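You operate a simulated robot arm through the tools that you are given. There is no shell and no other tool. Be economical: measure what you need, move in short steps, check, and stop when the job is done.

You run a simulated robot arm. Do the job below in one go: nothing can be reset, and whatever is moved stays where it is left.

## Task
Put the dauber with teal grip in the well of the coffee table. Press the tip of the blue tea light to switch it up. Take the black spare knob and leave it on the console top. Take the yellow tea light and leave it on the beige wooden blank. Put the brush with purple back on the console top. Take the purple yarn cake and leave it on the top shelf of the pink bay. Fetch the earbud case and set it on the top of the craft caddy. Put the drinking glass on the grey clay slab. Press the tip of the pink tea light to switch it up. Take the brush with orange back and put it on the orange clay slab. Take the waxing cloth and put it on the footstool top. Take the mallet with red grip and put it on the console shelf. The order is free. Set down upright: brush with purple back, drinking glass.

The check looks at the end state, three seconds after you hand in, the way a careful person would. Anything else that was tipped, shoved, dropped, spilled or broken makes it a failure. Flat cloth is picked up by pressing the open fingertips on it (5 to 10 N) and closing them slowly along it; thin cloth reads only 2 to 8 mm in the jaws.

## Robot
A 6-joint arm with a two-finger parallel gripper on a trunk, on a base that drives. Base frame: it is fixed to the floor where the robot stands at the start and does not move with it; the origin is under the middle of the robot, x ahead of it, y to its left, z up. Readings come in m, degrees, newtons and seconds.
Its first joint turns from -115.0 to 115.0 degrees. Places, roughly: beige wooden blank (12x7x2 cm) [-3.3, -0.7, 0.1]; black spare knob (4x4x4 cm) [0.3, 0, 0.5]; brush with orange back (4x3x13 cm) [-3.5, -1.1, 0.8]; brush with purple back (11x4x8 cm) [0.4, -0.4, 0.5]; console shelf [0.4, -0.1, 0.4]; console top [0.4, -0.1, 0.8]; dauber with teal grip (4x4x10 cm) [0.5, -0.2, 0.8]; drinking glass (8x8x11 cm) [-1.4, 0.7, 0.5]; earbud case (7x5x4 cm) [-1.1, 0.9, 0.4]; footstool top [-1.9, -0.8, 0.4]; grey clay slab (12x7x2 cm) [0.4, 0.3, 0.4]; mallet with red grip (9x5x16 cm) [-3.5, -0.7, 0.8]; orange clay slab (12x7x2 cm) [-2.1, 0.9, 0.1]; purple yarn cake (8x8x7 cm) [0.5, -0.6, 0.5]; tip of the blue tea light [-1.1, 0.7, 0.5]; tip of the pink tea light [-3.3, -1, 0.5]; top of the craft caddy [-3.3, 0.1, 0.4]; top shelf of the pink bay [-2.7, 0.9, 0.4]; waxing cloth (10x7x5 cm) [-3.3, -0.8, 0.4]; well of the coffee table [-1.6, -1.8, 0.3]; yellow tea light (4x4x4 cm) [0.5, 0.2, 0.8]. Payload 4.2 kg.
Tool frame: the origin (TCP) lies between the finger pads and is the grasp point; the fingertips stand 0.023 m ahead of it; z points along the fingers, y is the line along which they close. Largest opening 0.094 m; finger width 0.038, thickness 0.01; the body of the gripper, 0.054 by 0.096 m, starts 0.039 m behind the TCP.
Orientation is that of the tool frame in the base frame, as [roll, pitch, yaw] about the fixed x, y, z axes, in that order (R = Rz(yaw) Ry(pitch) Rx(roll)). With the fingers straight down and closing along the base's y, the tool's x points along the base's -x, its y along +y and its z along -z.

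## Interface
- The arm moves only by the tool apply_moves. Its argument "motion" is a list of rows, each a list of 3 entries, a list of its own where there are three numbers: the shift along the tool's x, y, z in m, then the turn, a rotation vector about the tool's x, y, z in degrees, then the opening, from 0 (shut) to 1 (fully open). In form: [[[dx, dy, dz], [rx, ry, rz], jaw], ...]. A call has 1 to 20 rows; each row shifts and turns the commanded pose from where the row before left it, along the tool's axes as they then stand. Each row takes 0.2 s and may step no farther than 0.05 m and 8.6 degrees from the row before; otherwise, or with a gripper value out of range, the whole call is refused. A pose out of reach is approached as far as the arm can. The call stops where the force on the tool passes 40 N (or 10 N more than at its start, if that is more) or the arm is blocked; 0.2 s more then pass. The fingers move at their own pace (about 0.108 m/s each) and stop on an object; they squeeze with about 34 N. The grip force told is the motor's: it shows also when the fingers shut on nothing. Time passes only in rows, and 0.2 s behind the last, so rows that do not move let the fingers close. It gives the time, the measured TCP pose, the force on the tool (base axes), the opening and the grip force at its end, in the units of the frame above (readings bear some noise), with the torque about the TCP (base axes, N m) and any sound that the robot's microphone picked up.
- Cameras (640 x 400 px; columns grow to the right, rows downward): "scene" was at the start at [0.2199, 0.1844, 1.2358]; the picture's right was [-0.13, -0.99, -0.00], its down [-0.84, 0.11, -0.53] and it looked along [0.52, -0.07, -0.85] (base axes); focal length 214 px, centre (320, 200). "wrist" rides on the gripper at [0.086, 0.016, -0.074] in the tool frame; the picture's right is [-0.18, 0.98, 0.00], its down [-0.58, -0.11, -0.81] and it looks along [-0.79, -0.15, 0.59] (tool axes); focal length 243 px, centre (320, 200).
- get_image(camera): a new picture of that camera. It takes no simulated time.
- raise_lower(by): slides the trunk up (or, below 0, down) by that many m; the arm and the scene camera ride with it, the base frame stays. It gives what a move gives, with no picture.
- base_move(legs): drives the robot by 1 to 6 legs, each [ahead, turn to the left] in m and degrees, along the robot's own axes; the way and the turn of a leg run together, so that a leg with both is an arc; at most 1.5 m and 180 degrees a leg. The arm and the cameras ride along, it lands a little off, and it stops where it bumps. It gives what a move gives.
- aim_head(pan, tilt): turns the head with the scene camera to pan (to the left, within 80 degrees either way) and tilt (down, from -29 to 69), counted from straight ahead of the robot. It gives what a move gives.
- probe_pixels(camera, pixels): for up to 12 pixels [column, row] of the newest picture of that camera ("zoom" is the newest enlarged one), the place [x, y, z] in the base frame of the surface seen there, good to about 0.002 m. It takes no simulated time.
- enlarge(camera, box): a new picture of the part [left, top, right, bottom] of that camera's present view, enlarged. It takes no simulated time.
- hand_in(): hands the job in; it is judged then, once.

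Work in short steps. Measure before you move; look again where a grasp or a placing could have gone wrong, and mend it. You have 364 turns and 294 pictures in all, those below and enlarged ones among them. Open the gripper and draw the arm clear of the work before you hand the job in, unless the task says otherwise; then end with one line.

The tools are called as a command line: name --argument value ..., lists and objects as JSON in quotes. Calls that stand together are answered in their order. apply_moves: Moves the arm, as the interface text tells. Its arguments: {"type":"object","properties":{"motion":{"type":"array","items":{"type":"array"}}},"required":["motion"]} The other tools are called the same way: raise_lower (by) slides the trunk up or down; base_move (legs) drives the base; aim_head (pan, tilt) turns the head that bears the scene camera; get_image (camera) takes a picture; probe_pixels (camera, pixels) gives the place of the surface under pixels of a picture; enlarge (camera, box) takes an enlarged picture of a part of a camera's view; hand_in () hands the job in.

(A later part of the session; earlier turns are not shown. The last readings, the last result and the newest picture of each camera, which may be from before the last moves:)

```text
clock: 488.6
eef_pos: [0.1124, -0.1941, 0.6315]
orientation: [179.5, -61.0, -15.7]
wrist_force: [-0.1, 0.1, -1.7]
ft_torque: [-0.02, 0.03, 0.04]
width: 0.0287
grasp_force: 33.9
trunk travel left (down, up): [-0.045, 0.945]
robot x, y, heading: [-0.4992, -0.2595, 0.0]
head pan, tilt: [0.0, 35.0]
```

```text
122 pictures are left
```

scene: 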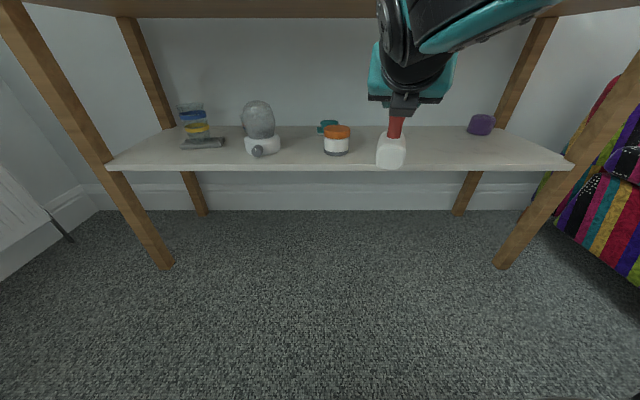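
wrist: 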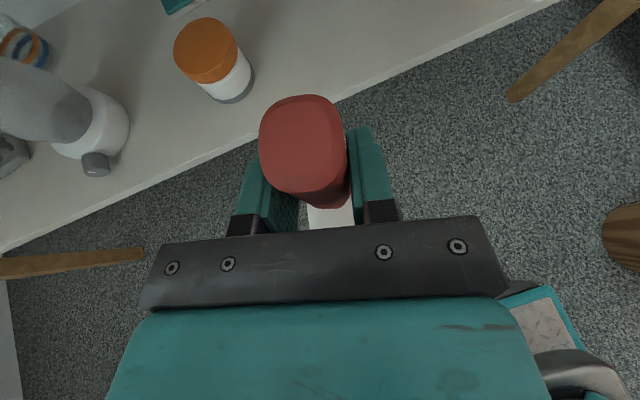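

Shift right over the free area and drive in.

apply_moves --motion '[[[0.0162, 0.0204, 0.0293], [0, 0, 0], 0.1], [[0.0162, 0.0204, 0.0293], [0, 0, 0], 0.1], [[0.0162, 0.0204, 0.0293], [0, 0, 0], 0.1]]'

base_move --legs '[[0.17, 0]]'

get_image --camera "wrist"

get_image --camera "scene"

```text
clock: 489.4
eef_pos: [0.192, -0.2802, 0.6309]
orientation: [179.6, -61.0, -15.7]
wrist_force: [1.5, 0.0, -3.1]
ft_torque: [0.01, 0.01, 0.02]
width: 0.0289
grasp_force: 33.6
trunk travel left (down, up): [-0.045, 0.945]
robot x, y, heading: [-0.4979, -0.26, -0.2]
head pan, tilt: [0.0, 35.0]
```

```text
clock: 490.9
eef_pos: [0.362, -0.2804, 0.6308]
orientation: [179.5, -61.0, -15.7]
wrist_force: [-1.5, -0.2, -10.9]
ft_torque: [0.07, -0.39, -0.01]
width: 0.0286
grasp_force: 33.4
trunk travel left (down, up): [-0.045, 0.945]
robot x, y, heading: [-0.3266, -0.2585, -0.2]
head pan, tilt: [0.0, 35.0]
```

```text
121 pictures are left
```

wrist: 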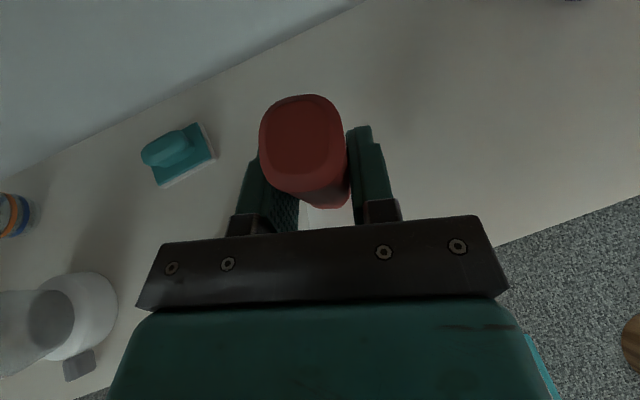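

```text
120 pictures are left
```

scene: 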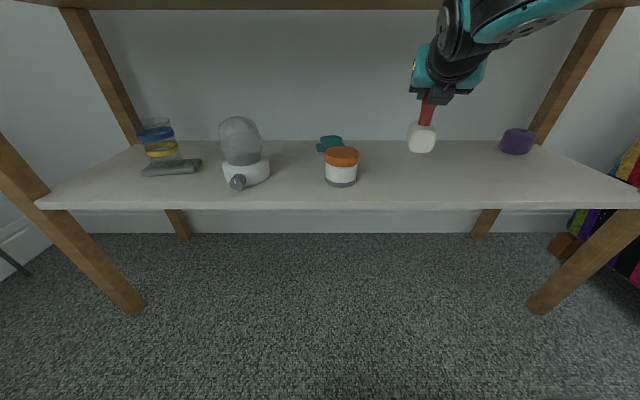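

The camera grazes the console top's underside; lower now 6 cm.

apply_moves --motion '[[[-0.026, 0, 0.0145], [0, 0, 0], 0.1], [[-0.026, 0, 0.0145], [0, 0, 0], 0.1], [[0, 0, 0], [0, 0, 0], 0.1]]'

enlarge --camera "scene" --box '[360, 60, 500, 190]'

```text
clock: 491.7
eef_pos: [0.3614, -0.2804, 0.572]
orientation: [179.6, -60.9, -15.8]
wrist_force: [0.0, -1.2, -3.2]
ft_torque: [-0.02, 0.01, 0.0]
width: 0.0287
grasp_force: 34.3
trunk travel left (down, up): [-0.045, 0.945]
robot x, y, heading: [-0.3299, -0.2617, -0.0]
head pan, tilt: [0.0, 35.0]
```

```text
3.08 times, centred on (430, 125) of scene
```

zoom: 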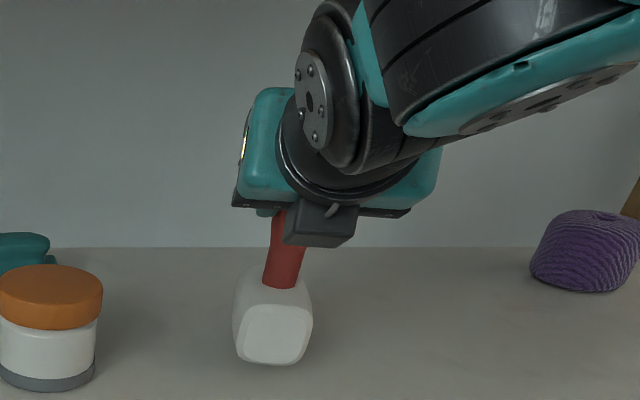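

Lower to contact.

apply_moves --motion '[[[-0.0079, 0, 0.0044], [0, 0, 0], 0.1], [[-0.0026, 0, 0.0015], [0, 0, 0], 0.1], [[0, 0, 0], [0, 0, 0], 0.1]]'

apply_moves --motion '[[[-0.0022, 0, 0.0012], [0, 0, 0], 0.1], [[0, 0, 0], [0, 0, 0], 0.1]]'

```text
clock: 492.5
eef_pos: [0.362, -0.281, 0.5587]
orientation: [179.6, -60.9, -15.8]
wrist_force: [-0.1, 0.8, -1.5]
ft_torque: [0.0, -0.06, 0.02]
width: 0.0288
grasp_force: 33.8
trunk travel left (down, up): [-0.045, 0.945]
robot x, y, heading: [-0.3258, -0.2573, -0.3]
head pan, tilt: [0.0, 35.0]
```

```text
clock: 493.1
eef_pos: [0.3615, -0.2821, 0.5593]
orientation: [179.8, -61.2, -16.0]
wrist_force: [-4.6, 0.5, 18.6]
ft_torque: [0.44, 0.8, -0.04]
width: 0.0289
grasp_force: 34.0
trunk travel left (down, up): [-0.045, 0.945]
robot x, y, heading: [-0.3274, -0.2589, 0.1]
head pan, tilt: [0.0, 35.0]
```

Contact. Ease and open, then look.

apply_moves --motion '[[[0.0007, 0, -0.0004], [0, 0, 0], 0.1], [[0, 0, 0], [0, 0, 0], 0.36], [[0, 0, 0], [0, 0, 0], 0.45], [[0, 0, 0], [0, 0, 0], 0.5]]'

enlarge --camera "scene" --box '[360, 60, 500, 190]'

```text
clock: 494.1
eef_pos: [0.3614, -0.2808, 0.5575]
orientation: [179.6, -60.9, -15.7]
wrist_force: [0.2, 0.4, 0.3]
ft_torque: [0.01, -0.03, 0.02]
width: 0.0473
grasp_force: 0.0
trunk travel left (down, up): [-0.045, 0.945]
robot x, y, heading: [-0.3294, -0.2626, -0.0]
head pan, tilt: [0.0, 35.0]
```

```text
3.08 times, centred on (430, 125) of scene
```

zoom: 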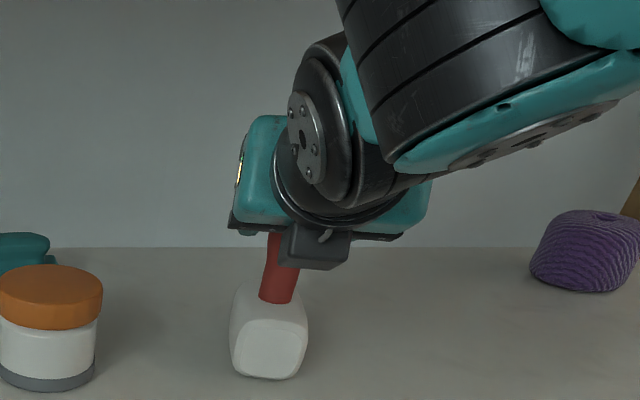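

Stands. Withdraw along the axis then back the base.

apply_moves --motion '[[[0, 0, -0.03], [0, 0, 0], 0.5], [[-0.01, 0, -0.035], [0, 0, 0], 0.5]]'

base_move --legs '[[-0.25, 0]]'

get_image --camera "scene"

get_image --camera "wrist"

```text
clock: 494.7
eef_pos: [0.3008, -0.2639, 0.5799]
orientation: [179.5, -60.9, -15.7]
wrist_force: [0.4, 0.6, 0.4]
ft_torque: [0.0, 0.03, 0.01]
width: 0.0468
grasp_force: 0.0
trunk travel left (down, up): [-0.045, 0.945]
robot x, y, heading: [-0.3269, -0.262, -0.0]
head pan, tilt: [0.0, 35.0]
```

```text
clock: 496.5
eef_pos: [0.0474, -0.2643, 0.5798]
orientation: [179.6, -60.9, -15.9]
wrist_force: [-0.7, -0.6, 0.3]
ft_torque: [0.0, -0.01, 0.0]
width: 0.0472
grasp_force: 0.1
trunk travel left (down, up): [-0.045, 0.945]
robot x, y, heading: [-0.5794, -0.2604, -0.6]
head pan, tilt: [0.0, 35.0]
```

```text
117 pictures are left
```

scene: 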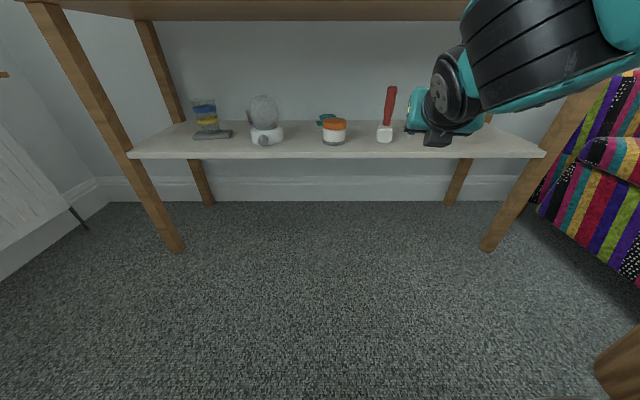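

```text
116 pictures are left
```

wrist: 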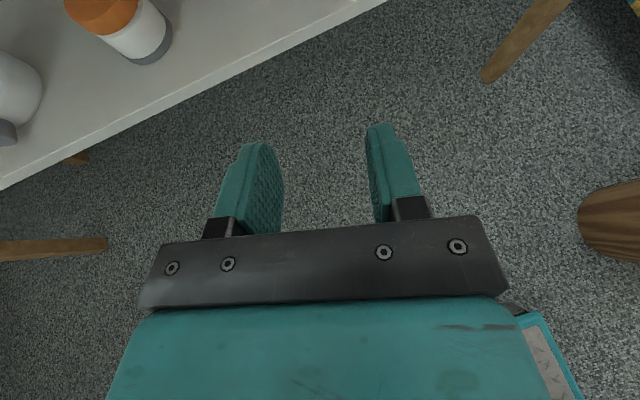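

Mallet stands on the shelf. Next the yarn; check the basket's place and the yarn's position.

aim_head --pan -25 --tilt 35

get_image --camera "scene"

```text
clock: 497.4
eef_pos: [0.0478, -0.2649, 0.5811]
orientation: [179.6, -60.9, -15.9]
wrist_force: [0.8, 0.2, 0.2]
ft_torque: [-0.02, 0.02, 0.01]
width: 0.0471
grasp_force: 0.1
trunk travel left (down, up): [-0.045, 0.945]
robot x, y, heading: [-0.5818, -0.26, 0.1]
head pan, tilt: [-25.0, 35.0]
```

```text
115 pictures are left
```

scene: 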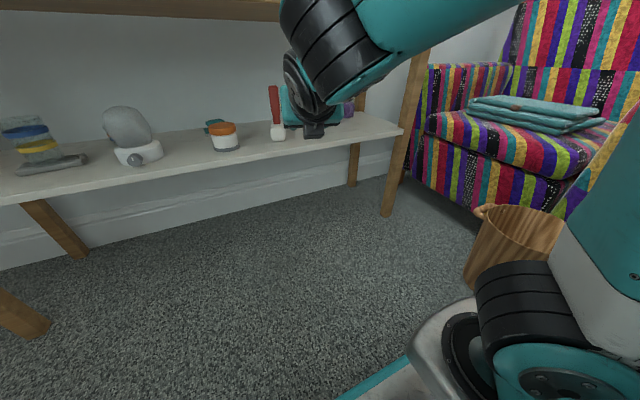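

probe_pixels --camera "scene" --pixels '[[468, 270], [490, 212], [500, 250], [385, 210], [348, 110], [480, 200], [455, 205], [440, 130], [406, 175]]'

```text
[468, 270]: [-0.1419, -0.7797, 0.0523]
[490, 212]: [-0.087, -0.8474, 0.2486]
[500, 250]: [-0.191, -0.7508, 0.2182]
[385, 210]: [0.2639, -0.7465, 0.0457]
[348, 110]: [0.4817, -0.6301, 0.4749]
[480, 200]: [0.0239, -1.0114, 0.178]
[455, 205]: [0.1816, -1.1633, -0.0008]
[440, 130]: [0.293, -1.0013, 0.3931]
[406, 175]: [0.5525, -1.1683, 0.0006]
```

Basket's near edge is y≈−0.75, so I stay at y≈−0.36. Turn right 20° and drive toward the yarn.

base_move --legs '[[0, -20], [0.22, 0]]'

apply_moves --motion '[[[0, 0, 0], [0, 4, 0], 1.0], [[0, 0, 0], [0, 0, 0], 1.0]]'

get_image --camera "wrist"

```text
clock: 500.2
eef_pos: [0.2142, -0.5501, 0.5823]
orientation: [179.5, -60.9, -35.4]
wrist_force: [1.0, 0.2, -0.4]
ft_torque: [-0.03, 0.01, 0.0]
width: 0.0469
grasp_force: 0.0
trunk travel left (down, up): [-0.045, 0.945]
robot x, y, heading: [-0.3774, -0.3352, -19.8]
head pan, tilt: [-25.0, 35.0]
```

```text
clock: 500.8
eef_pos: [0.2139, -0.5498, 0.5812]
orientation: [179.5, -64.9, -35.5]
wrist_force: [0.3, -1.0, 0.5]
ft_torque: [0.01, 0.03, -0.02]
width: 0.0939
grasp_force: 0.1
trunk travel left (down, up): [-0.045, 0.945]
robot x, y, heading: [-0.3815, -0.3334, -19.8]
head pan, tilt: [-25.0, 35.0]
```

```text
114 pictures are left
```

wrist: 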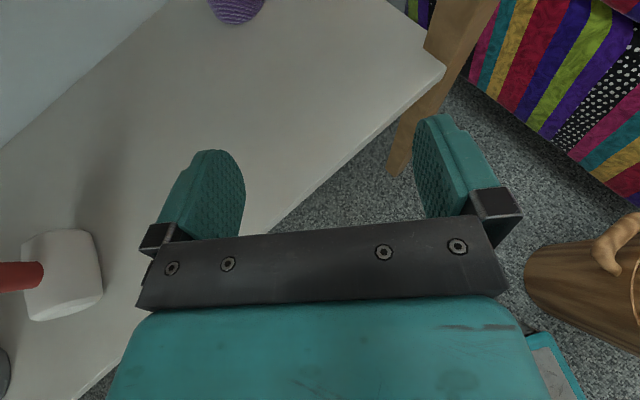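

Drive 0.1 more and look at the yarn.

base_move --legs '[[0.1, 0]]'

get_image --camera "wrist"

```text
clock: 501.9
eef_pos: [0.3091, -0.586, 0.5815]
orientation: [179.4, -64.9, -35.5]
wrist_force: [0.8, 0.7, 0.4]
ft_torque: [0.02, 0.02, -0.04]
width: 0.094
grasp_force: 0.1
trunk travel left (down, up): [-0.045, 0.945]
robot x, y, heading: [-0.2859, -0.3699, -20.1]
head pan, tilt: [-25.0, 35.0]
```

```text
113 pictures are left
```

wrist: 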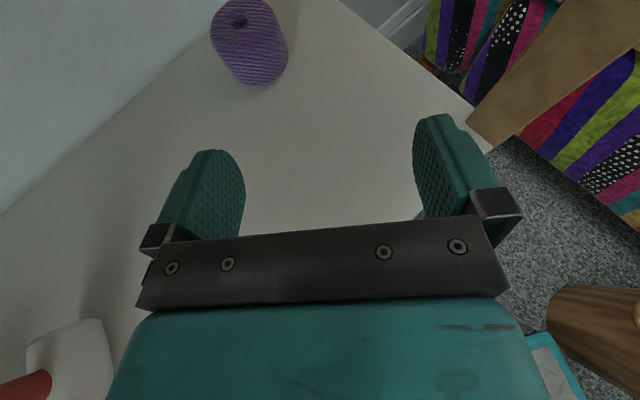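

probe_pixels --camera "wrist" --pixels '[[238, 15], [212, 35], [285, 45], [245, 45], [250, 80], [275, 70], [225, 65], [220, 20], [270, 15], [248, 62]]'

```text
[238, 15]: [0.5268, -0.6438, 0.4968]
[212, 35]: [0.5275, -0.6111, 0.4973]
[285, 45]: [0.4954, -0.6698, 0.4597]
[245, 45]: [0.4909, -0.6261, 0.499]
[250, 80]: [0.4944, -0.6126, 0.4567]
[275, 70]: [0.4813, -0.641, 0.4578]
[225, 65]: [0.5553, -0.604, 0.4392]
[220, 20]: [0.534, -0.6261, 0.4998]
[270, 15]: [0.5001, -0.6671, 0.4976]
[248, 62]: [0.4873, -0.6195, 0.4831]
```

Yarn centre (0.522,−0.643), top 0.50. Drive 7 cm more, then move to the pre-grasp point.

base_move --legs '[[0.07, 0]]'

apply_moves --motion '[[[-0.0217, -0.0297, 0.0085], [0, 0, 0], 1.0], [[-0.0217, -0.0297, 0.0085], [0, 0, 0], 1.0], [[0, 0, 0], [0, 0, 0], 1.0]]'

get_image --camera "wrist"

```text
clock: 502.9
eef_pos: [0.3726, -0.6087, 0.5806]
orientation: [179.5, -65.0, -35.6]
wrist_force: [0.8, -0.3, -0.1]
ft_torque: [-0.02, 0.02, 0.01]
width: 0.0938
grasp_force: 0.0
trunk travel left (down, up): [-0.045, 0.945]
robot x, y, heading: [-0.22, -0.3909, -19.9]
head pan, tilt: [-25.0, 35.0]
```

```text
clock: 503.7
eef_pos: [0.4052, -0.5604, 0.5348]
orientation: [179.4, -65.0, -35.7]
wrist_force: [1.0, 0.6, 0.5]
ft_torque: [0.02, -0.01, 0.01]
width: 0.0938
grasp_force: 0.1
trunk travel left (down, up): [-0.045, 0.945]
robot x, y, heading: [-0.2179, -0.3934, -20.1]
head pan, tilt: [-25.0, 35.0]
```

```text
112 pictures are left
```

wrist: 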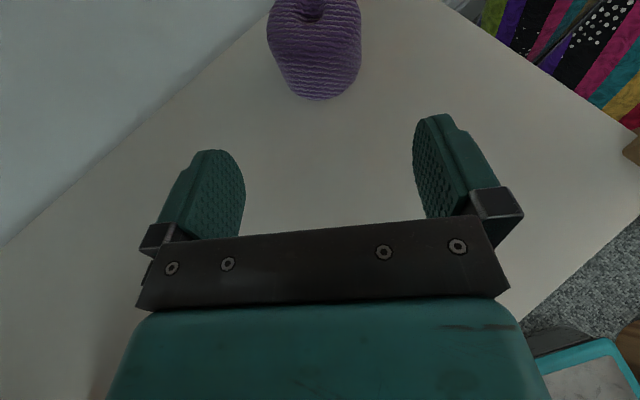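

Refine the yarn outline from here.

probe_pixels --camera "wrist" --pixels '[[269, 40], [361, 40], [315, 96], [280, 70], [355, 65], [315, 60], [312, 15], [295, 88], [340, 88]]'

```text
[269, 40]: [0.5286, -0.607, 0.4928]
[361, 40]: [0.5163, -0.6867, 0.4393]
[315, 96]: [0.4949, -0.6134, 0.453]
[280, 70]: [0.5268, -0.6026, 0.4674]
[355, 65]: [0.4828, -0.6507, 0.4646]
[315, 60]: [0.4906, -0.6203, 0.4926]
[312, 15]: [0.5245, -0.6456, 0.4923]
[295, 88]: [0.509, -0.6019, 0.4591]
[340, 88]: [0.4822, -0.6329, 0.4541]
```

apply_moves --motion '[[[0, -0.0006, 0.0352], [0, 0, 0], 1.0], [[0, -0.0006, 0.0352], [0, 0, 0], 1.0], [[0, -0.0005, 0.0352], [0, 0, 0], 1.0], [[0, 0, 0], [0, 0, 0], 1.0]]'

get_image --camera "wrist"

```text
clock: 504.7
eef_pos: [0.485, -0.6141, 0.4899]
orientation: [179.4, -64.8, -35.6]
wrist_force: [0.4, -0.3, -0.1]
ft_torque: [0.02, 0.01, 0.01]
width: 0.094
grasp_force: 0.1
trunk travel left (down, up): [-0.045, 0.945]
robot x, y, heading: [-0.2158, -0.3925, -19.9]
head pan, tilt: [-25.0, 35.0]
```

```text
111 pictures are left
```

wrist: 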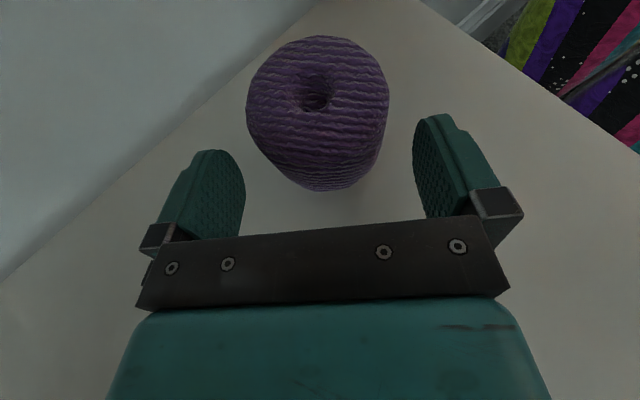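

Well centred. Advance 33 mm and close gently.

apply_moves --motion '[[[0, -0.002, 0.017], [0, 0, 0], 1.0], [[0, 0, 0.016], [0, 0, 0], 1.0], [[0, 0, 0], [0, 0, 0], 0.93], [[0, 0, 0], [0, 0, 0], 0.86], [[0, 0, 0], [0, 0, 0], 0.8], [[0, 0, 0], [0, 0, 0], 0.7], [[0, 0, 0], [0, 0, 0], 0.6]]'

get_image --camera "wrist"

```text
clock: 506.3
eef_pos: [0.509, -0.63, 0.475]
orientation: [179.4, -64.9, -35.7]
wrist_force: [0.2, -0.3, 0.8]
ft_torque: [0.0, -0.03, -0.01]
width: 0.0728
grasp_force: 33.9
trunk travel left (down, up): [-0.045, 0.945]
robot x, y, heading: [-0.2145, -0.3917, -20.0]
head pan, tilt: [-25.0, 35.0]
```

```text
110 pictures are left
```

wrist: 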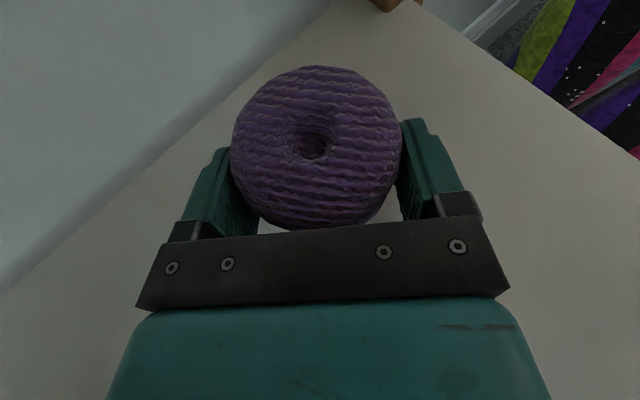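

Gripped at 73 mm. Lift 3 cm and check it holds.

apply_moves --motion '[[[0.0136, 0, -0.0063], [0, 0, 0], 0.6], [[0.0136, 0, -0.0063], [0, 0, 0], 0.6], [[0, 0, 0], [0, 0, 0], 0.6]]'

get_image --camera "wrist"

```text
clock: 507.1
eef_pos: [0.5102, -0.6311, 0.5063]
orientation: [179.4, -65.0, -35.7]
wrist_force: [-0.8, 0.6, -0.1]
ft_torque: [0.0, 0.04, 0.03]
width: 0.0725
grasp_force: 34.2
trunk travel left (down, up): [-0.045, 0.945]
robot x, y, heading: [-0.2178, -0.3934, -20.2]
head pan, tilt: [-25.0, 35.0]
```

```text
109 pictures are left
```

wrist: 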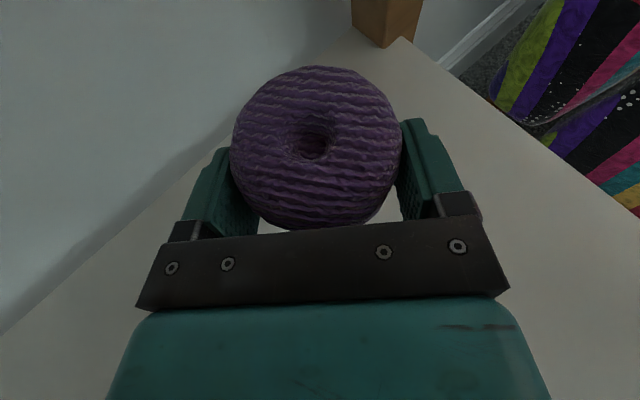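

Held. Back straight out the way I came.

base_move --legs '[[-0.38, 0]]'

raise_lower --by 0.3

get_image --camera "scene"

```text
clock: 509.5
eef_pos: [0.153, -0.501, 0.5063]
orientation: [179.4, -64.9, -35.7]
wrist_force: [-0.5, -0.4, -0.5]
ft_torque: [-0.02, 0.0, 0.0]
width: 0.0727
grasp_force: 33.6
trunk travel left (down, up): [-0.045, 0.945]
robot x, y, heading: [-0.577, -0.2625, -19.9]
head pan, tilt: [-25.0, 35.0]
```

```text
clock: 512.5
eef_pos: [0.1527, -0.5, 0.8061]
orientation: [179.4, -64.9, -35.7]
wrist_force: [0.0, 0.2, 0.2]
ft_torque: [0.0, 0.03, 0.01]
width: 0.0729
grasp_force: 34.1
trunk travel left (down, up): [-0.345, 0.645]
robot x, y, heading: [-0.5757, -0.2596, -20.1]
head pan, tilt: [-25.0, 35.0]
```

```text
108 pictures are left
```

scene: 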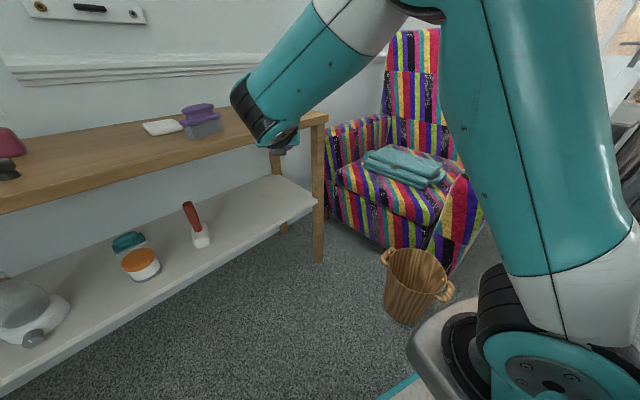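

Retract the arm a bit and travel to the pink bay.

apply_moves --motion '[[[-0.017, 0, -0.036], [0, 0, 0], 0.6], [[-0.017, 0, -0.036], [0, 0, 0], 0.6], [[-0.017, 0, -0.036], [0, 0, 0], 0.6], [[-0.017, 0, -0.036], [0, 0, 0], 0.6]]'

base_move --legs '[[0, 100], [0, 96], [1.5, 0], [0.45, 0], [0, -86]]'

aim_head --pan 10 --tilt 25

get_image --camera "scene"

```text
clock: 513.5
eef_pos: [0.0258, -0.4098, 0.8045]
orientation: [179.3, -64.8, -35.6]
wrist_force: [0.6, 0.0, -0.8]
ft_torque: [-0.02, 0.0, 0.03]
width: 0.0728
grasp_force: 33.8
trunk travel left (down, up): [-0.345, 0.645]
robot x, y, heading: [-0.5741, -0.2624, -20.1]
head pan, tilt: [-25.0, 35.0]
```

```text
clock: 535.4
eef_pos: [-2.6559, 0.4033, 0.8052]
orientation: [179.4, -64.9, 78.1]
wrist_force: [0.8, 0.1, -0.2]
ft_torque: [-0.02, 0.02, 0.02]
width: 0.0724
grasp_force: 34.2
trunk travel left (down, up): [-0.345, 0.645]
robot x, y, heading: [-2.5494, -0.207, 93.6]
head pan, tilt: [-25.0, 35.0]
```

```text
clock: 536.4
eef_pos: [-2.6561, 0.4027, 0.8048]
orientation: [179.4, -64.9, 78.2]
wrist_force: [0.0, -0.9, -0.2]
ft_torque: [-0.02, 0.06, 0.03]
width: 0.0725
grasp_force: 34.3
trunk travel left (down, up): [-0.345, 0.645]
robot x, y, heading: [-2.5531, -0.2043, 93.8]
head pan, tilt: [10.0, 25.0]
```

```text
107 pictures are left
```

scene: 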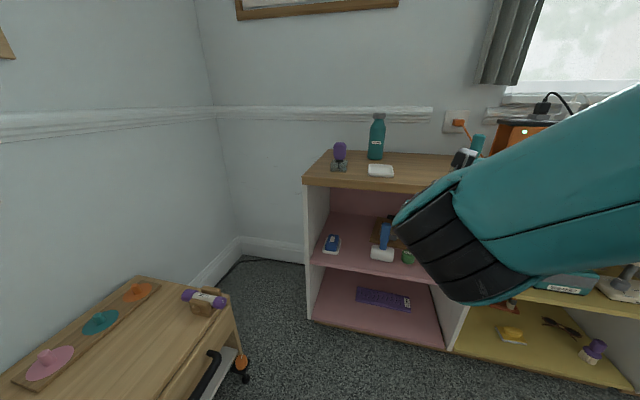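

Zoom on the pink bay's upper shelf.

enlarge --camera "scene" --box '[300, 180, 440, 290]'

probe_pixels --camera "zoom" --pixels '[[150, 270], [375, 320], [390, 230], [480, 340], [250, 270], [200, 300], [300, 240], [250, 200], [150, 210], [400, 365], [560, 370], [340, 220]]'

```text
3.64 times, centred on (370, 235) of scene
```

zoom: 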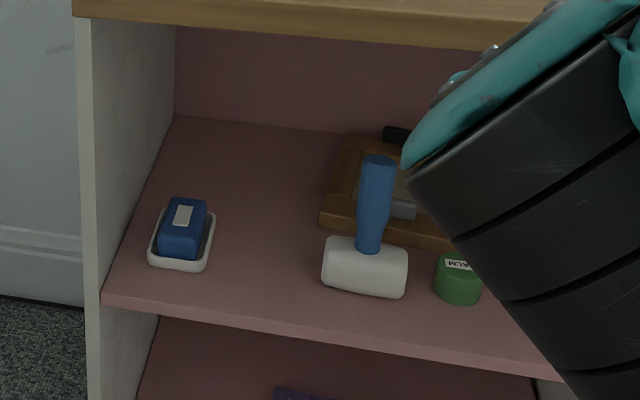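

```text
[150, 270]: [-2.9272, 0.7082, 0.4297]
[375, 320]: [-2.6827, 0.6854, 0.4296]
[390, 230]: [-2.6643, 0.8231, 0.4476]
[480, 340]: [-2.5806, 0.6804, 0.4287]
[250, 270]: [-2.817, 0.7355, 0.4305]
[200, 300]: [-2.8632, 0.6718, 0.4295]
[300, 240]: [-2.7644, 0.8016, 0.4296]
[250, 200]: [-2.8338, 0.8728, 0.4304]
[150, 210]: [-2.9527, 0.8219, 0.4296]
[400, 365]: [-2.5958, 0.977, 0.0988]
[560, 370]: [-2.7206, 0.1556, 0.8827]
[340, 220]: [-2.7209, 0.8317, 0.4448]
```

Free spot at about (−2.84,0.86), left rear. Lower the trunk and shift the tool left before driving in.

raise_lower --by -0.3

apply_moves --motion '[[[0.0058, -0.0367, -0.0112], [0, 0, 0], 0.6], [[0.0058, -0.0367, -0.0112], [0, 0, 0], 0.6], [[0.0058, -0.0367, -0.0112], [0, 0, 0], 0.6], [[0.0058, -0.0367, -0.0112], [0, 0, 0], 0.6]]'

base_move --legs '[[0, -4], [0.22, 0]]'

get_image --camera "wrist"

get_image --camera "scene"

```text
clock: 539.4
eef_pos: [-2.6565, 0.4026, 0.5051]
orientation: [179.3, -64.9, 78.1]
wrist_force: [-0.1, 0.3, 0.2]
ft_torque: [0.0, 0.0, 0.0]
width: 0.0726
grasp_force: 33.4
trunk travel left (down, up): [-0.045, 0.945]
robot x, y, heading: [-2.5492, -0.2077, 93.5]
head pan, tilt: [10.0, 25.0]
```

```text
clock: 540.4
eef_pos: [-2.807, 0.4038, 0.5454]
orientation: [179.5, -64.8, 78.0]
wrist_force: [0.1, 0.8, -0.9]
ft_torque: [-0.05, -0.01, 0.01]
width: 0.0724
grasp_force: 34.4
trunk travel left (down, up): [-0.045, 0.945]
robot x, y, heading: [-2.5526, -0.2042, 93.8]
head pan, tilt: [10.0, 25.0]
```

```text
clock: 542.5
eef_pos: [-2.7645, 0.6428, 0.5451]
orientation: [179.4, -64.9, 74.3]
wrist_force: [0.3, -0.3, -1.1]
ft_torque: [0.0, 0.01, 0.05]
width: 0.0726
grasp_force: 34.1
trunk travel left (down, up): [-0.045, 0.945]
robot x, y, heading: [-2.5534, 0.0188, 90.0]
head pan, tilt: [10.0, 25.0]
```

```text
105 pictures are left
```

wrist: 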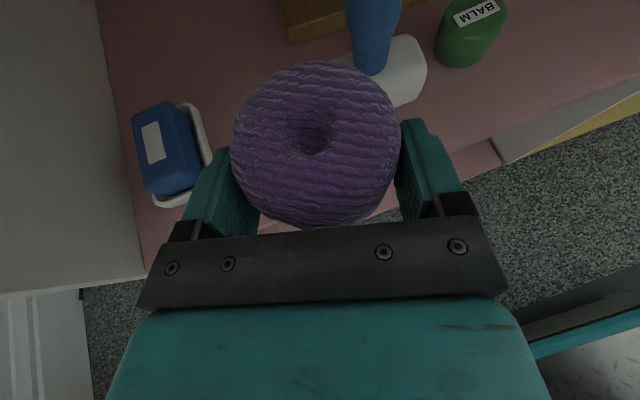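

```text
104 pictures are left
```

scene: 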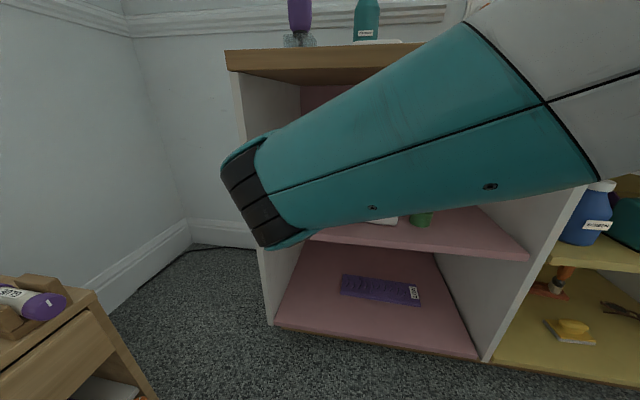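

Shift left 8 cm, drive 0.1 in, then extend.

apply_moves --motion '[[[-0.0046, -0.0385, -0.0098], [0, 0, 0], 0.6], [[-0.0046, -0.0385, -0.0098], [0, 0, 0], 0.6]]'

base_move --legs '[[0.11, 0]]'

apply_moves --motion '[[[0.0163, -0.0108, 0.0349], [0, 0, 0], 0.6], [[0.0163, -0.0108, 0.0349], [0, 0, 0], 0.6]]'

get_image --camera "wrist"

```text
clock: 543.1
eef_pos: [-2.8446, 0.6432, 0.5451]
orientation: [179.3, -64.9, 74.4]
wrist_force: [0.8, 0.8, -1.3]
ft_torque: [0.02, -0.01, 0.03]
width: 0.0724
grasp_force: 33.9
trunk travel left (down, up): [-0.045, 0.945]
robot x, y, heading: [-2.5462, 0.0168, 89.8]
head pan, tilt: [10.0, 25.0]
```

```text
clock: 544.3
eef_pos: [-2.8435, 0.754, 0.5446]
orientation: [179.5, -64.9, 74.4]
wrist_force: [-0.6, 0.8, -0.4]
ft_torque: [-0.02, -0.01, -0.01]
width: 0.0725
grasp_force: 33.9
trunk travel left (down, up): [-0.045, 0.945]
robot x, y, heading: [-2.5465, 0.1305, 89.7]
head pan, tilt: [10.0, 25.0]
```

```text
clock: 544.9
eef_pos: [-2.8428, 0.8342, 0.5466]
orientation: [179.3, -64.8, 74.3]
wrist_force: [0.7, 0.4, 0.0]
ft_torque: [-0.04, 0.02, 0.01]
width: 0.0724
grasp_force: 33.6
trunk travel left (down, up): [-0.045, 0.945]
robot x, y, heading: [-2.5485, 0.1277, 89.6]
head pan, tilt: [10.0, 25.0]
```

```text
103 pictures are left
```

wrist: 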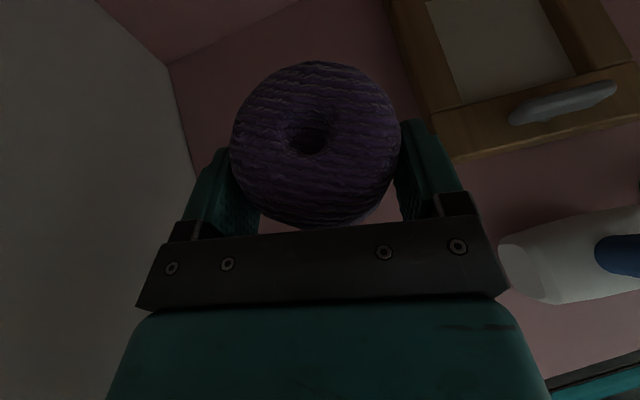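

To keep the gripper clear of the phone tray, go 5 cm deeper, then lower.

base_move --legs '[[0.05, 0]]'

apply_moves --motion '[[[-0.0317, 0.006, 0.0148], [0, 0, 0], 0.6], [[-0.0272, 0.003, 0.0127], [0, 0, 0], 0.6], [[0, 0, 0], [0, 0, 0], 0.6]]'

get_image --camera "wrist"

```text
clock: 545.9
eef_pos: [-2.8431, 0.8829, 0.5457]
orientation: [179.4, -65.0, 74.3]
wrist_force: [-0.6, -0.1, -0.9]
ft_torque: [0.03, 0.0, 0.02]
width: 0.0722
grasp_force: 34.2
trunk travel left (down, up): [-0.045, 0.945]
robot x, y, heading: [-2.5496, 0.1793, 90.0]
head pan, tilt: [10.0, 25.0]
```

```text
clock: 546.7
eef_pos: [-2.8337, 0.8815, 0.4817]
orientation: [179.5, -64.9, 74.3]
wrist_force: [-1.3, 0.3, -0.8]
ft_torque: [-0.03, 0.03, 0.0]
width: 0.0722
grasp_force: 33.9
trunk travel left (down, up): [-0.045, 0.945]
robot x, y, heading: [-2.5446, 0.1761, 89.8]
head pan, tilt: [10.0, 25.0]
```

```text
102 pictures are left
```

wrist: 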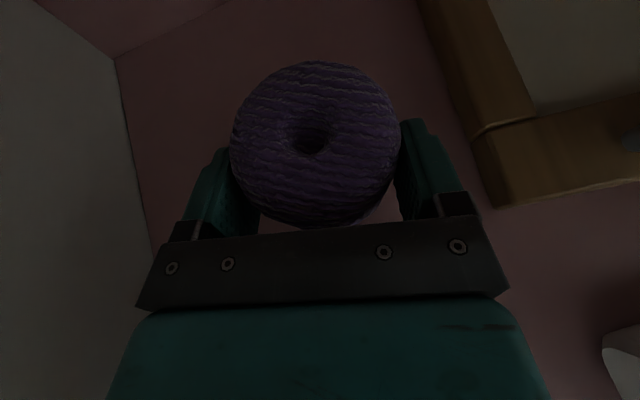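

Shift 12 mm left away from the frame, then lower to contact.

apply_moves --motion '[[[0, -0.012, 0], [0, 0, 0], 0.6], [[-0.0109, 0, 0.0051], [0, 0, 0], 0.6], [[-0.0027, 0, 0.0013], [0, 0, 0], 0.6], [[0, 0, 0], [0, 0, 0], 0.6]]'

apply_moves --motion '[[[-0.002, 0, 0.0009], [0, 0, 0], 0.6], [[0, 0, 0], [0, 0, 0], 0.6]]'

```text
clock: 547.7
eef_pos: [-2.8453, 0.885, 0.4666]
orientation: [179.3, -65.0, 74.2]
wrist_force: [23.6, 1.4, 9.3]
ft_torque: [-0.73, 0.05, 1.9]
width: 0.0722
grasp_force: 33.7
trunk travel left (down, up): [-0.045, 0.945]
robot x, y, heading: [-2.5469, 0.1809, 89.5]
head pan, tilt: [10.0, 25.0]
```

```text
clock: 548.3
eef_pos: [-2.8458, 0.8842, 0.4668]
orientation: [180.0, -65.1, 73.6]
wrist_force: [17.6, 7.0, 24.2]
ft_torque: [-1.64, 0.44, 1.42]
width: 0.0722
grasp_force: 34.0
trunk travel left (down, up): [-0.045, 0.945]
robot x, y, heading: [-2.5485, 0.1772, 89.9]
head pan, tilt: [10.0, 25.0]
```

The wrist presses the left panel; shift back right 9 mm, then check forces.

apply_moves --motion '[[[0.001, 0.009, 0], [0, 0, 0], 0.6], [[0, 0, 0], [0, 0, 0], 0.6]]'

```text
clock: 548.9
eef_pos: [-2.8385, 0.8809, 0.4672]
orientation: [-179.9, -64.9, 73.8]
wrist_force: [-11.1, 8.3, 26.9]
ft_torque: [-1.57, 1.05, -0.93]
width: 0.0724
grasp_force: 34.3
trunk travel left (down, up): [-0.045, 0.945]
robot x, y, heading: [-2.5504, 0.1769, 89.9]
head pan, tilt: [10.0, 25.0]
```

Yarn rests on the shelf. Release gently and withdraw straight back along the axis.

apply_moves --motion '[[[0.001, 0, 0], [0, 0, 0], 0.6], [[0, 0, 0], [0, 0, 0], 0.8], [[0, 0, 0], [0, 0, 0], 0.88], [[0, 0, 0], [0, 0, 0], 0.92]]'

get_image --camera "wrist"

```text
clock: 549.9
eef_pos: [-2.8366, 0.8829, 0.4655]
orientation: [179.3, -65.0, 74.4]
wrist_force: [-2.2, -0.8, 16.8]
ft_torque: [-1.11, 0.61, -0.08]
width: 0.0866
grasp_force: 0.1
trunk travel left (down, up): [-0.045, 0.945]
robot x, y, heading: [-2.5514, 0.1805, 89.7]
head pan, tilt: [10.0, 25.0]
```

```text
101 pictures are left
```

wrist: 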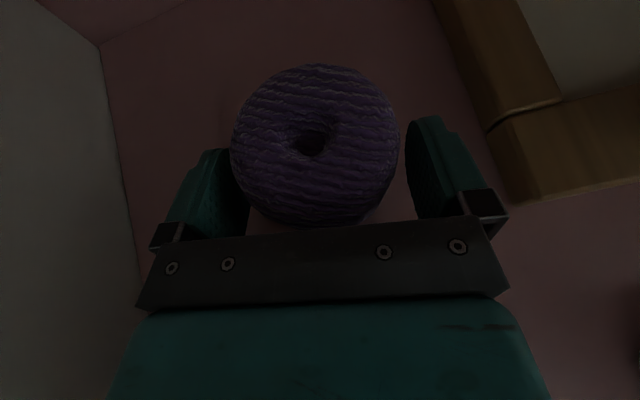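

The gripper underside is resting on the phone tray's edge; lift straight up 3 cm first, then withdraw.

apply_moves --motion '[[[0.0136, 0, -0.0063], [0, 0, 0], 0.95], [[0.0181, 0, -0.0085], [0, 0, 0], 0.95], [[0, 0, 0], [0, 0, 0], 0.95]]'

get_image --camera "wrist"

```text
clock: 550.7
eef_pos: [-2.8373, 0.8827, 0.5006]
orientation: [179.2, -64.9, 74.4]
wrist_force: [-0.2, 0.6, 0.1]
ft_torque: [0.0, 0.04, 0.01]
width: 0.0894
grasp_force: 0.1
trunk travel left (down, up): [-0.045, 0.945]
robot x, y, heading: [-2.5483, 0.1778, 89.9]
head pan, tilt: [10.0, 25.0]
```

```text
100 pictures are left
```

wrist: 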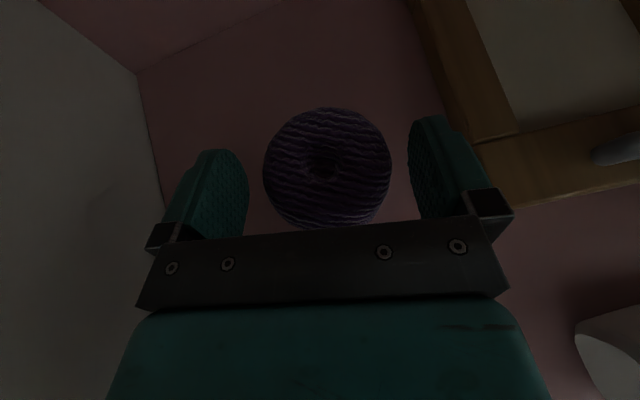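

Yarn is placed. Raise 4 cm more and back out.

apply_moves --motion '[[[0.0181, 0, -0.0085], [0, 0, 0], 0.95], [[0.0181, 0, -0.0085], [0, 0, 0], 0.95]]'

base_move --legs '[[-0.38, 0]]'

aim_head --pan 20 --tilt 15

get_image --camera "scene"

get_image --camera "wrist"

```text
clock: 551.3
eef_pos: [-2.8384, 0.8823, 0.5415]
orientation: [179.4, -64.9, 74.4]
wrist_force: [-0.1, 1.0, 0.0]
ft_torque: [-0.03, -0.01, -0.03]
width: 0.0891
grasp_force: 0.0
trunk travel left (down, up): [-0.045, 0.945]
robot x, y, heading: [-2.5501, 0.1837, 90.1]
head pan, tilt: [10.0, 25.0]
```

```text
clock: 553.7
eef_pos: [-2.8371, 0.5027, 0.5416]
orientation: [179.4, -64.9, 74.1]
wrist_force: [0.5, -0.8, -0.8]
ft_torque: [0.0, 0.04, -0.03]
width: 0.0895
grasp_force: 0.0
trunk travel left (down, up): [-0.045, 0.945]
robot x, y, heading: [-2.5508, -0.2014, 89.3]
head pan, tilt: [10.0, 25.0]
```

```text
clock: 554.4
eef_pos: [-2.8373, 0.502, 0.5419]
orientation: [179.4, -64.8, 74.0]
wrist_force: [0.3, 0.1, 0.1]
ft_torque: [0.0, 0.02, -0.01]
width: 0.0894
grasp_force: 0.0
trunk travel left (down, up): [-0.045, 0.945]
robot x, y, heading: [-2.5539, -0.1999, 89.7]
head pan, tilt: [20.0, 15.0]
```

```text
99 pictures are left
```

scene: 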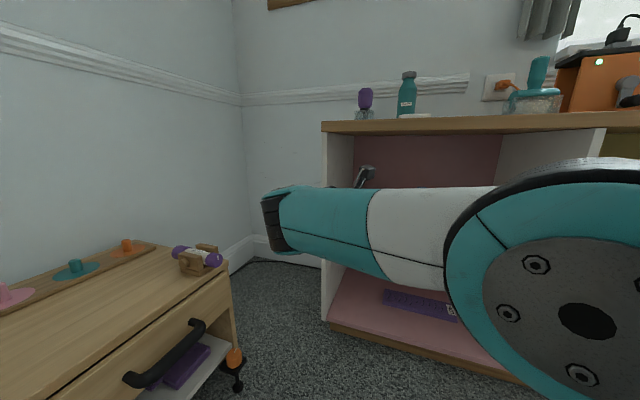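

```text
98 pictures are left
```

wrist: 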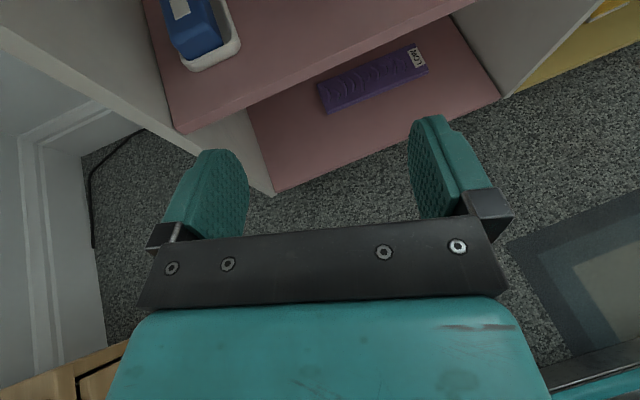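

Check the phone tray wasn't moved.

probe_pixels --camera "wrist" --pixels '[[187, 66], [238, 46], [212, 50], [180, 70], [200, 25]]'

raise_lower --by 0.25

aim_head --pan 10 --tilt 30

get_image --camera "wrist"

```text
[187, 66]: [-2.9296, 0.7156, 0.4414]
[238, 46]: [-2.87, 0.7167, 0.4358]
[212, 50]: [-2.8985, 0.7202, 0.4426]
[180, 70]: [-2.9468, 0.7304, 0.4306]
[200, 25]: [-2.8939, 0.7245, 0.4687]
```

```text
clock: 557.0
eef_pos: [-2.8372, 0.5017, 0.7909]
orientation: [179.3, -65.0, 74.0]
wrist_force: [0.2, -0.3, -0.1]
ft_torque: [-0.04, 0.03, 0.01]
width: 0.0892
grasp_force: 0.0
trunk travel left (down, up): [-0.295, 0.695]
robot x, y, heading: [-2.5471, -0.201, 89.6]
head pan, tilt: [20.0, 15.0]
```

```text
clock: 557.7
eef_pos: [-2.8367, 0.5028, 0.7913]
orientation: [179.5, -64.9, 74.0]
wrist_force: [-0.3, -0.1, 0.1]
ft_torque: [0.01, -0.01, -0.02]
width: 0.0894
grasp_force: 0.1
trunk travel left (down, up): [-0.295, 0.695]
robot x, y, heading: [-2.5501, -0.2029, 89.5]
head pan, tilt: [10.0, 30.0]
```

```text
97 pictures are left
```

wrist: 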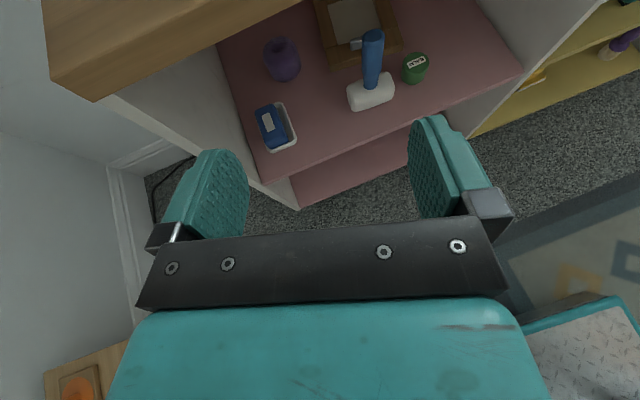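

Yarn and tray are fine. Last item: the earbud case. Travel to the green bay.

base_move --legs '[[0, -89], [1.5, 0], [0.06, 0], [0, 90]]'

raise_lower --by -0.25

get_image --camera "scene"

get_image --camera "wrist"

```text
clock: 573.4
eef_pos: [-1.2848, 0.5045, 0.7917]
orientation: [179.3, -64.9, 74.5]
wrist_force: [0.4, -0.4, -0.1]
ft_torque: [0.04, 0.02, 0.01]
width: 0.0891
grasp_force: 0.1
trunk travel left (down, up): [-0.295, 0.695]
robot x, y, heading: [-0.993, -0.1995, 90.3]
head pan, tilt: [10.0, 30.0]
```

```text
clock: 575.9
eef_pos: [-1.2848, 0.5048, 0.5415]
orientation: [179.4, -64.9, 74.5]
wrist_force: [-0.1, -0.1, -0.4]
ft_torque: [0.01, 0.01, -0.02]
width: 0.0893
grasp_force: 0.1
trunk travel left (down, up): [-0.045, 0.945]
robot x, y, heading: [-0.989, -0.1979, 90.1]
head pan, tilt: [10.0, 30.0]
```

```text
96 pictures are left
```

scene: 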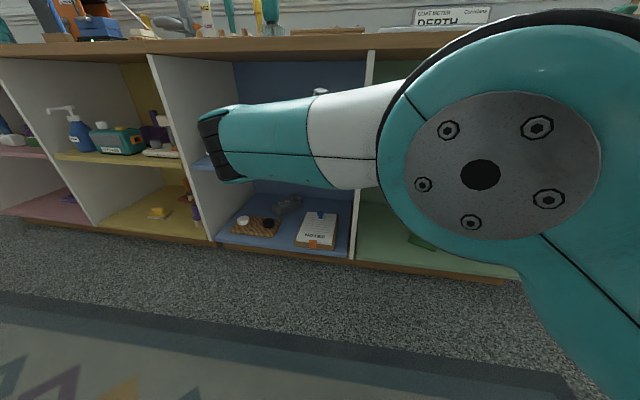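

```text
95 pictures are left
```

wrist: 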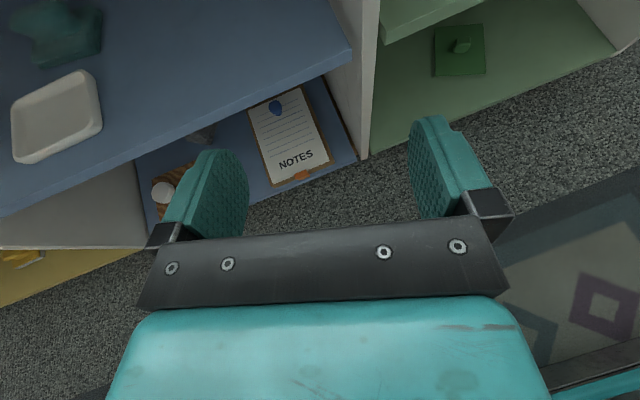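

Shift the tool right to face the green bay and look.

apply_moves --motion '[[[0.0157, 0.0415, 0.0053], [0, 0, 0], 0.9], [[0.0157, 0.0415, 0.0053], [0, 0, 0], 0.9], [[0.0157, 0.0415, 0.0053], [0, 0, 0], 0.9], [[0.0157, 0.0415, 0.0053], [0, 0, 0], 0.9], [[0.0157, 0.0415, 0.0053], [0, 0, 0], 0.9]]'

base_move --legs '[[0.1, 0]]'

get_image --camera "wrist"

```text
clock: 577.1
eef_pos: [-1.0712, 0.5042, 0.6011]
orientation: [179.4, -64.9, 74.7]
wrist_force: [0.6, 0.4, -0.7]
ft_torque: [0.01, 0.01, 0.02]
width: 0.0849
grasp_force: 0.1
trunk travel left (down, up): [-0.045, 0.945]
robot x, y, heading: [-0.993, -0.1955, 90.1]
head pan, tilt: [10.0, 30.0]
```

```text
clock: 578.3
eef_pos: [-1.0722, 0.6054, 0.6014]
orientation: [179.4, -65.0, 74.7]
wrist_force: [-0.5, -0.1, -0.4]
ft_torque: [0.0, -0.03, 0.01]
width: 0.0846
grasp_force: 0.1
trunk travel left (down, up): [-0.045, 0.945]
robot x, y, heading: [-0.991, -0.0941, 90.1]
head pan, tilt: [10.0, 30.0]
```

```text
94 pictures are left
```

wrist: 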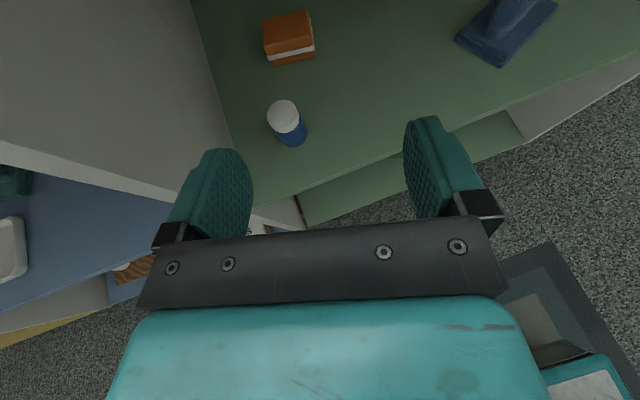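

Earbud case at (290,38), behind the blue tea light. Probe it.

enlarge --camera "wrist" --box '[220, 0, 360, 100]'

probe_pixels --camera "wrist" --pixels '[[288, 28], [265, 20], [308, 14], [313, 38], [270, 50], [314, 52], [272, 62], [290, 45], [284, 110], [330, 60]]'

```text
4.00 times, centred on (290, 50) of wrist
```

zoom: 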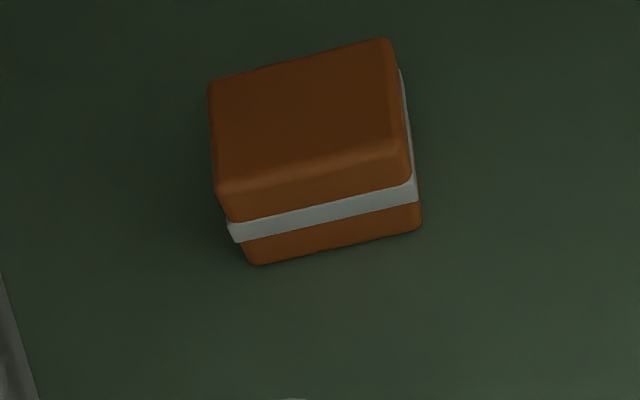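

```text
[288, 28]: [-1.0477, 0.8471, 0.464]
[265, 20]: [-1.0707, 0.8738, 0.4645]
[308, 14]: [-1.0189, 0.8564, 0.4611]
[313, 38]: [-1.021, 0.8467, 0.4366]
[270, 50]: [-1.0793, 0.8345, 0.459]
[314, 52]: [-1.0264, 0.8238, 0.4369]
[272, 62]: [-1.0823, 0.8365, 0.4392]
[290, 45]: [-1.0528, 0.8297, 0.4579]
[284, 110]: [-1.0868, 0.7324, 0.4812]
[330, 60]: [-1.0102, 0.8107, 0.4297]
```

The case is in line behind the tea light, so I use a steeper 45° tool. Tilt, lower slightly, and drive in.

apply_moves --motion '[[[0, 0, 0], [0, -7, 0], 0.9], [[0, 0, 0], [0, -7, 0], 0.9], [[0, 0, 0], [0, -6, 0], 0.9], [[-0.021, 0, 0.021], [0, 0, 0], 0.9]]'

base_move --legs '[[0.13, 0]]'

get_image --camera "wrist"

```text
clock: 579.3
eef_pos: [-1.0731, 0.6043, 0.5714]
orientation: [179.6, -44.8, 74.4]
wrist_force: [-0.2, 0.2, 0.2]
ft_torque: [0.0, 0.04, 0.02]
width: 0.0845
grasp_force: 0.0
trunk travel left (down, up): [-0.045, 0.945]
robot x, y, heading: [-0.9942, -0.1013, 89.9]
head pan, tilt: [10.0, 30.0]
```

```text
clock: 580.5
eef_pos: [-1.0719, 0.7337, 0.5727]
orientation: [179.6, -44.8, 74.4]
wrist_force: [0.5, 0.0, -1.0]
ft_torque: [0.03, 0.01, 0.05]
width: 0.0847
grasp_force: 0.0
trunk travel left (down, up): [-0.045, 0.945]
robot x, y, heading: [-0.9957, 0.0315, 90.4]
head pan, tilt: [10.0, 30.0]
```

```text
92 pictures are left
```

wrist: 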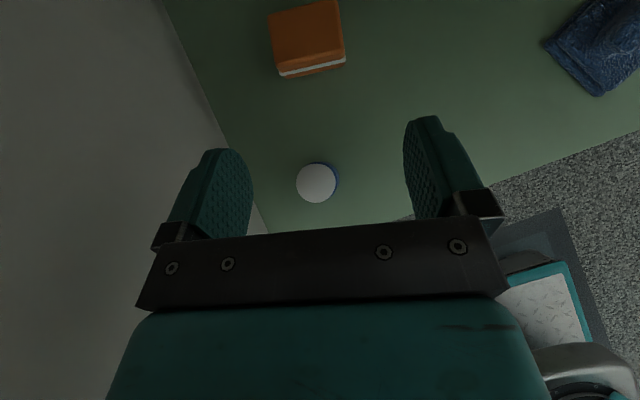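

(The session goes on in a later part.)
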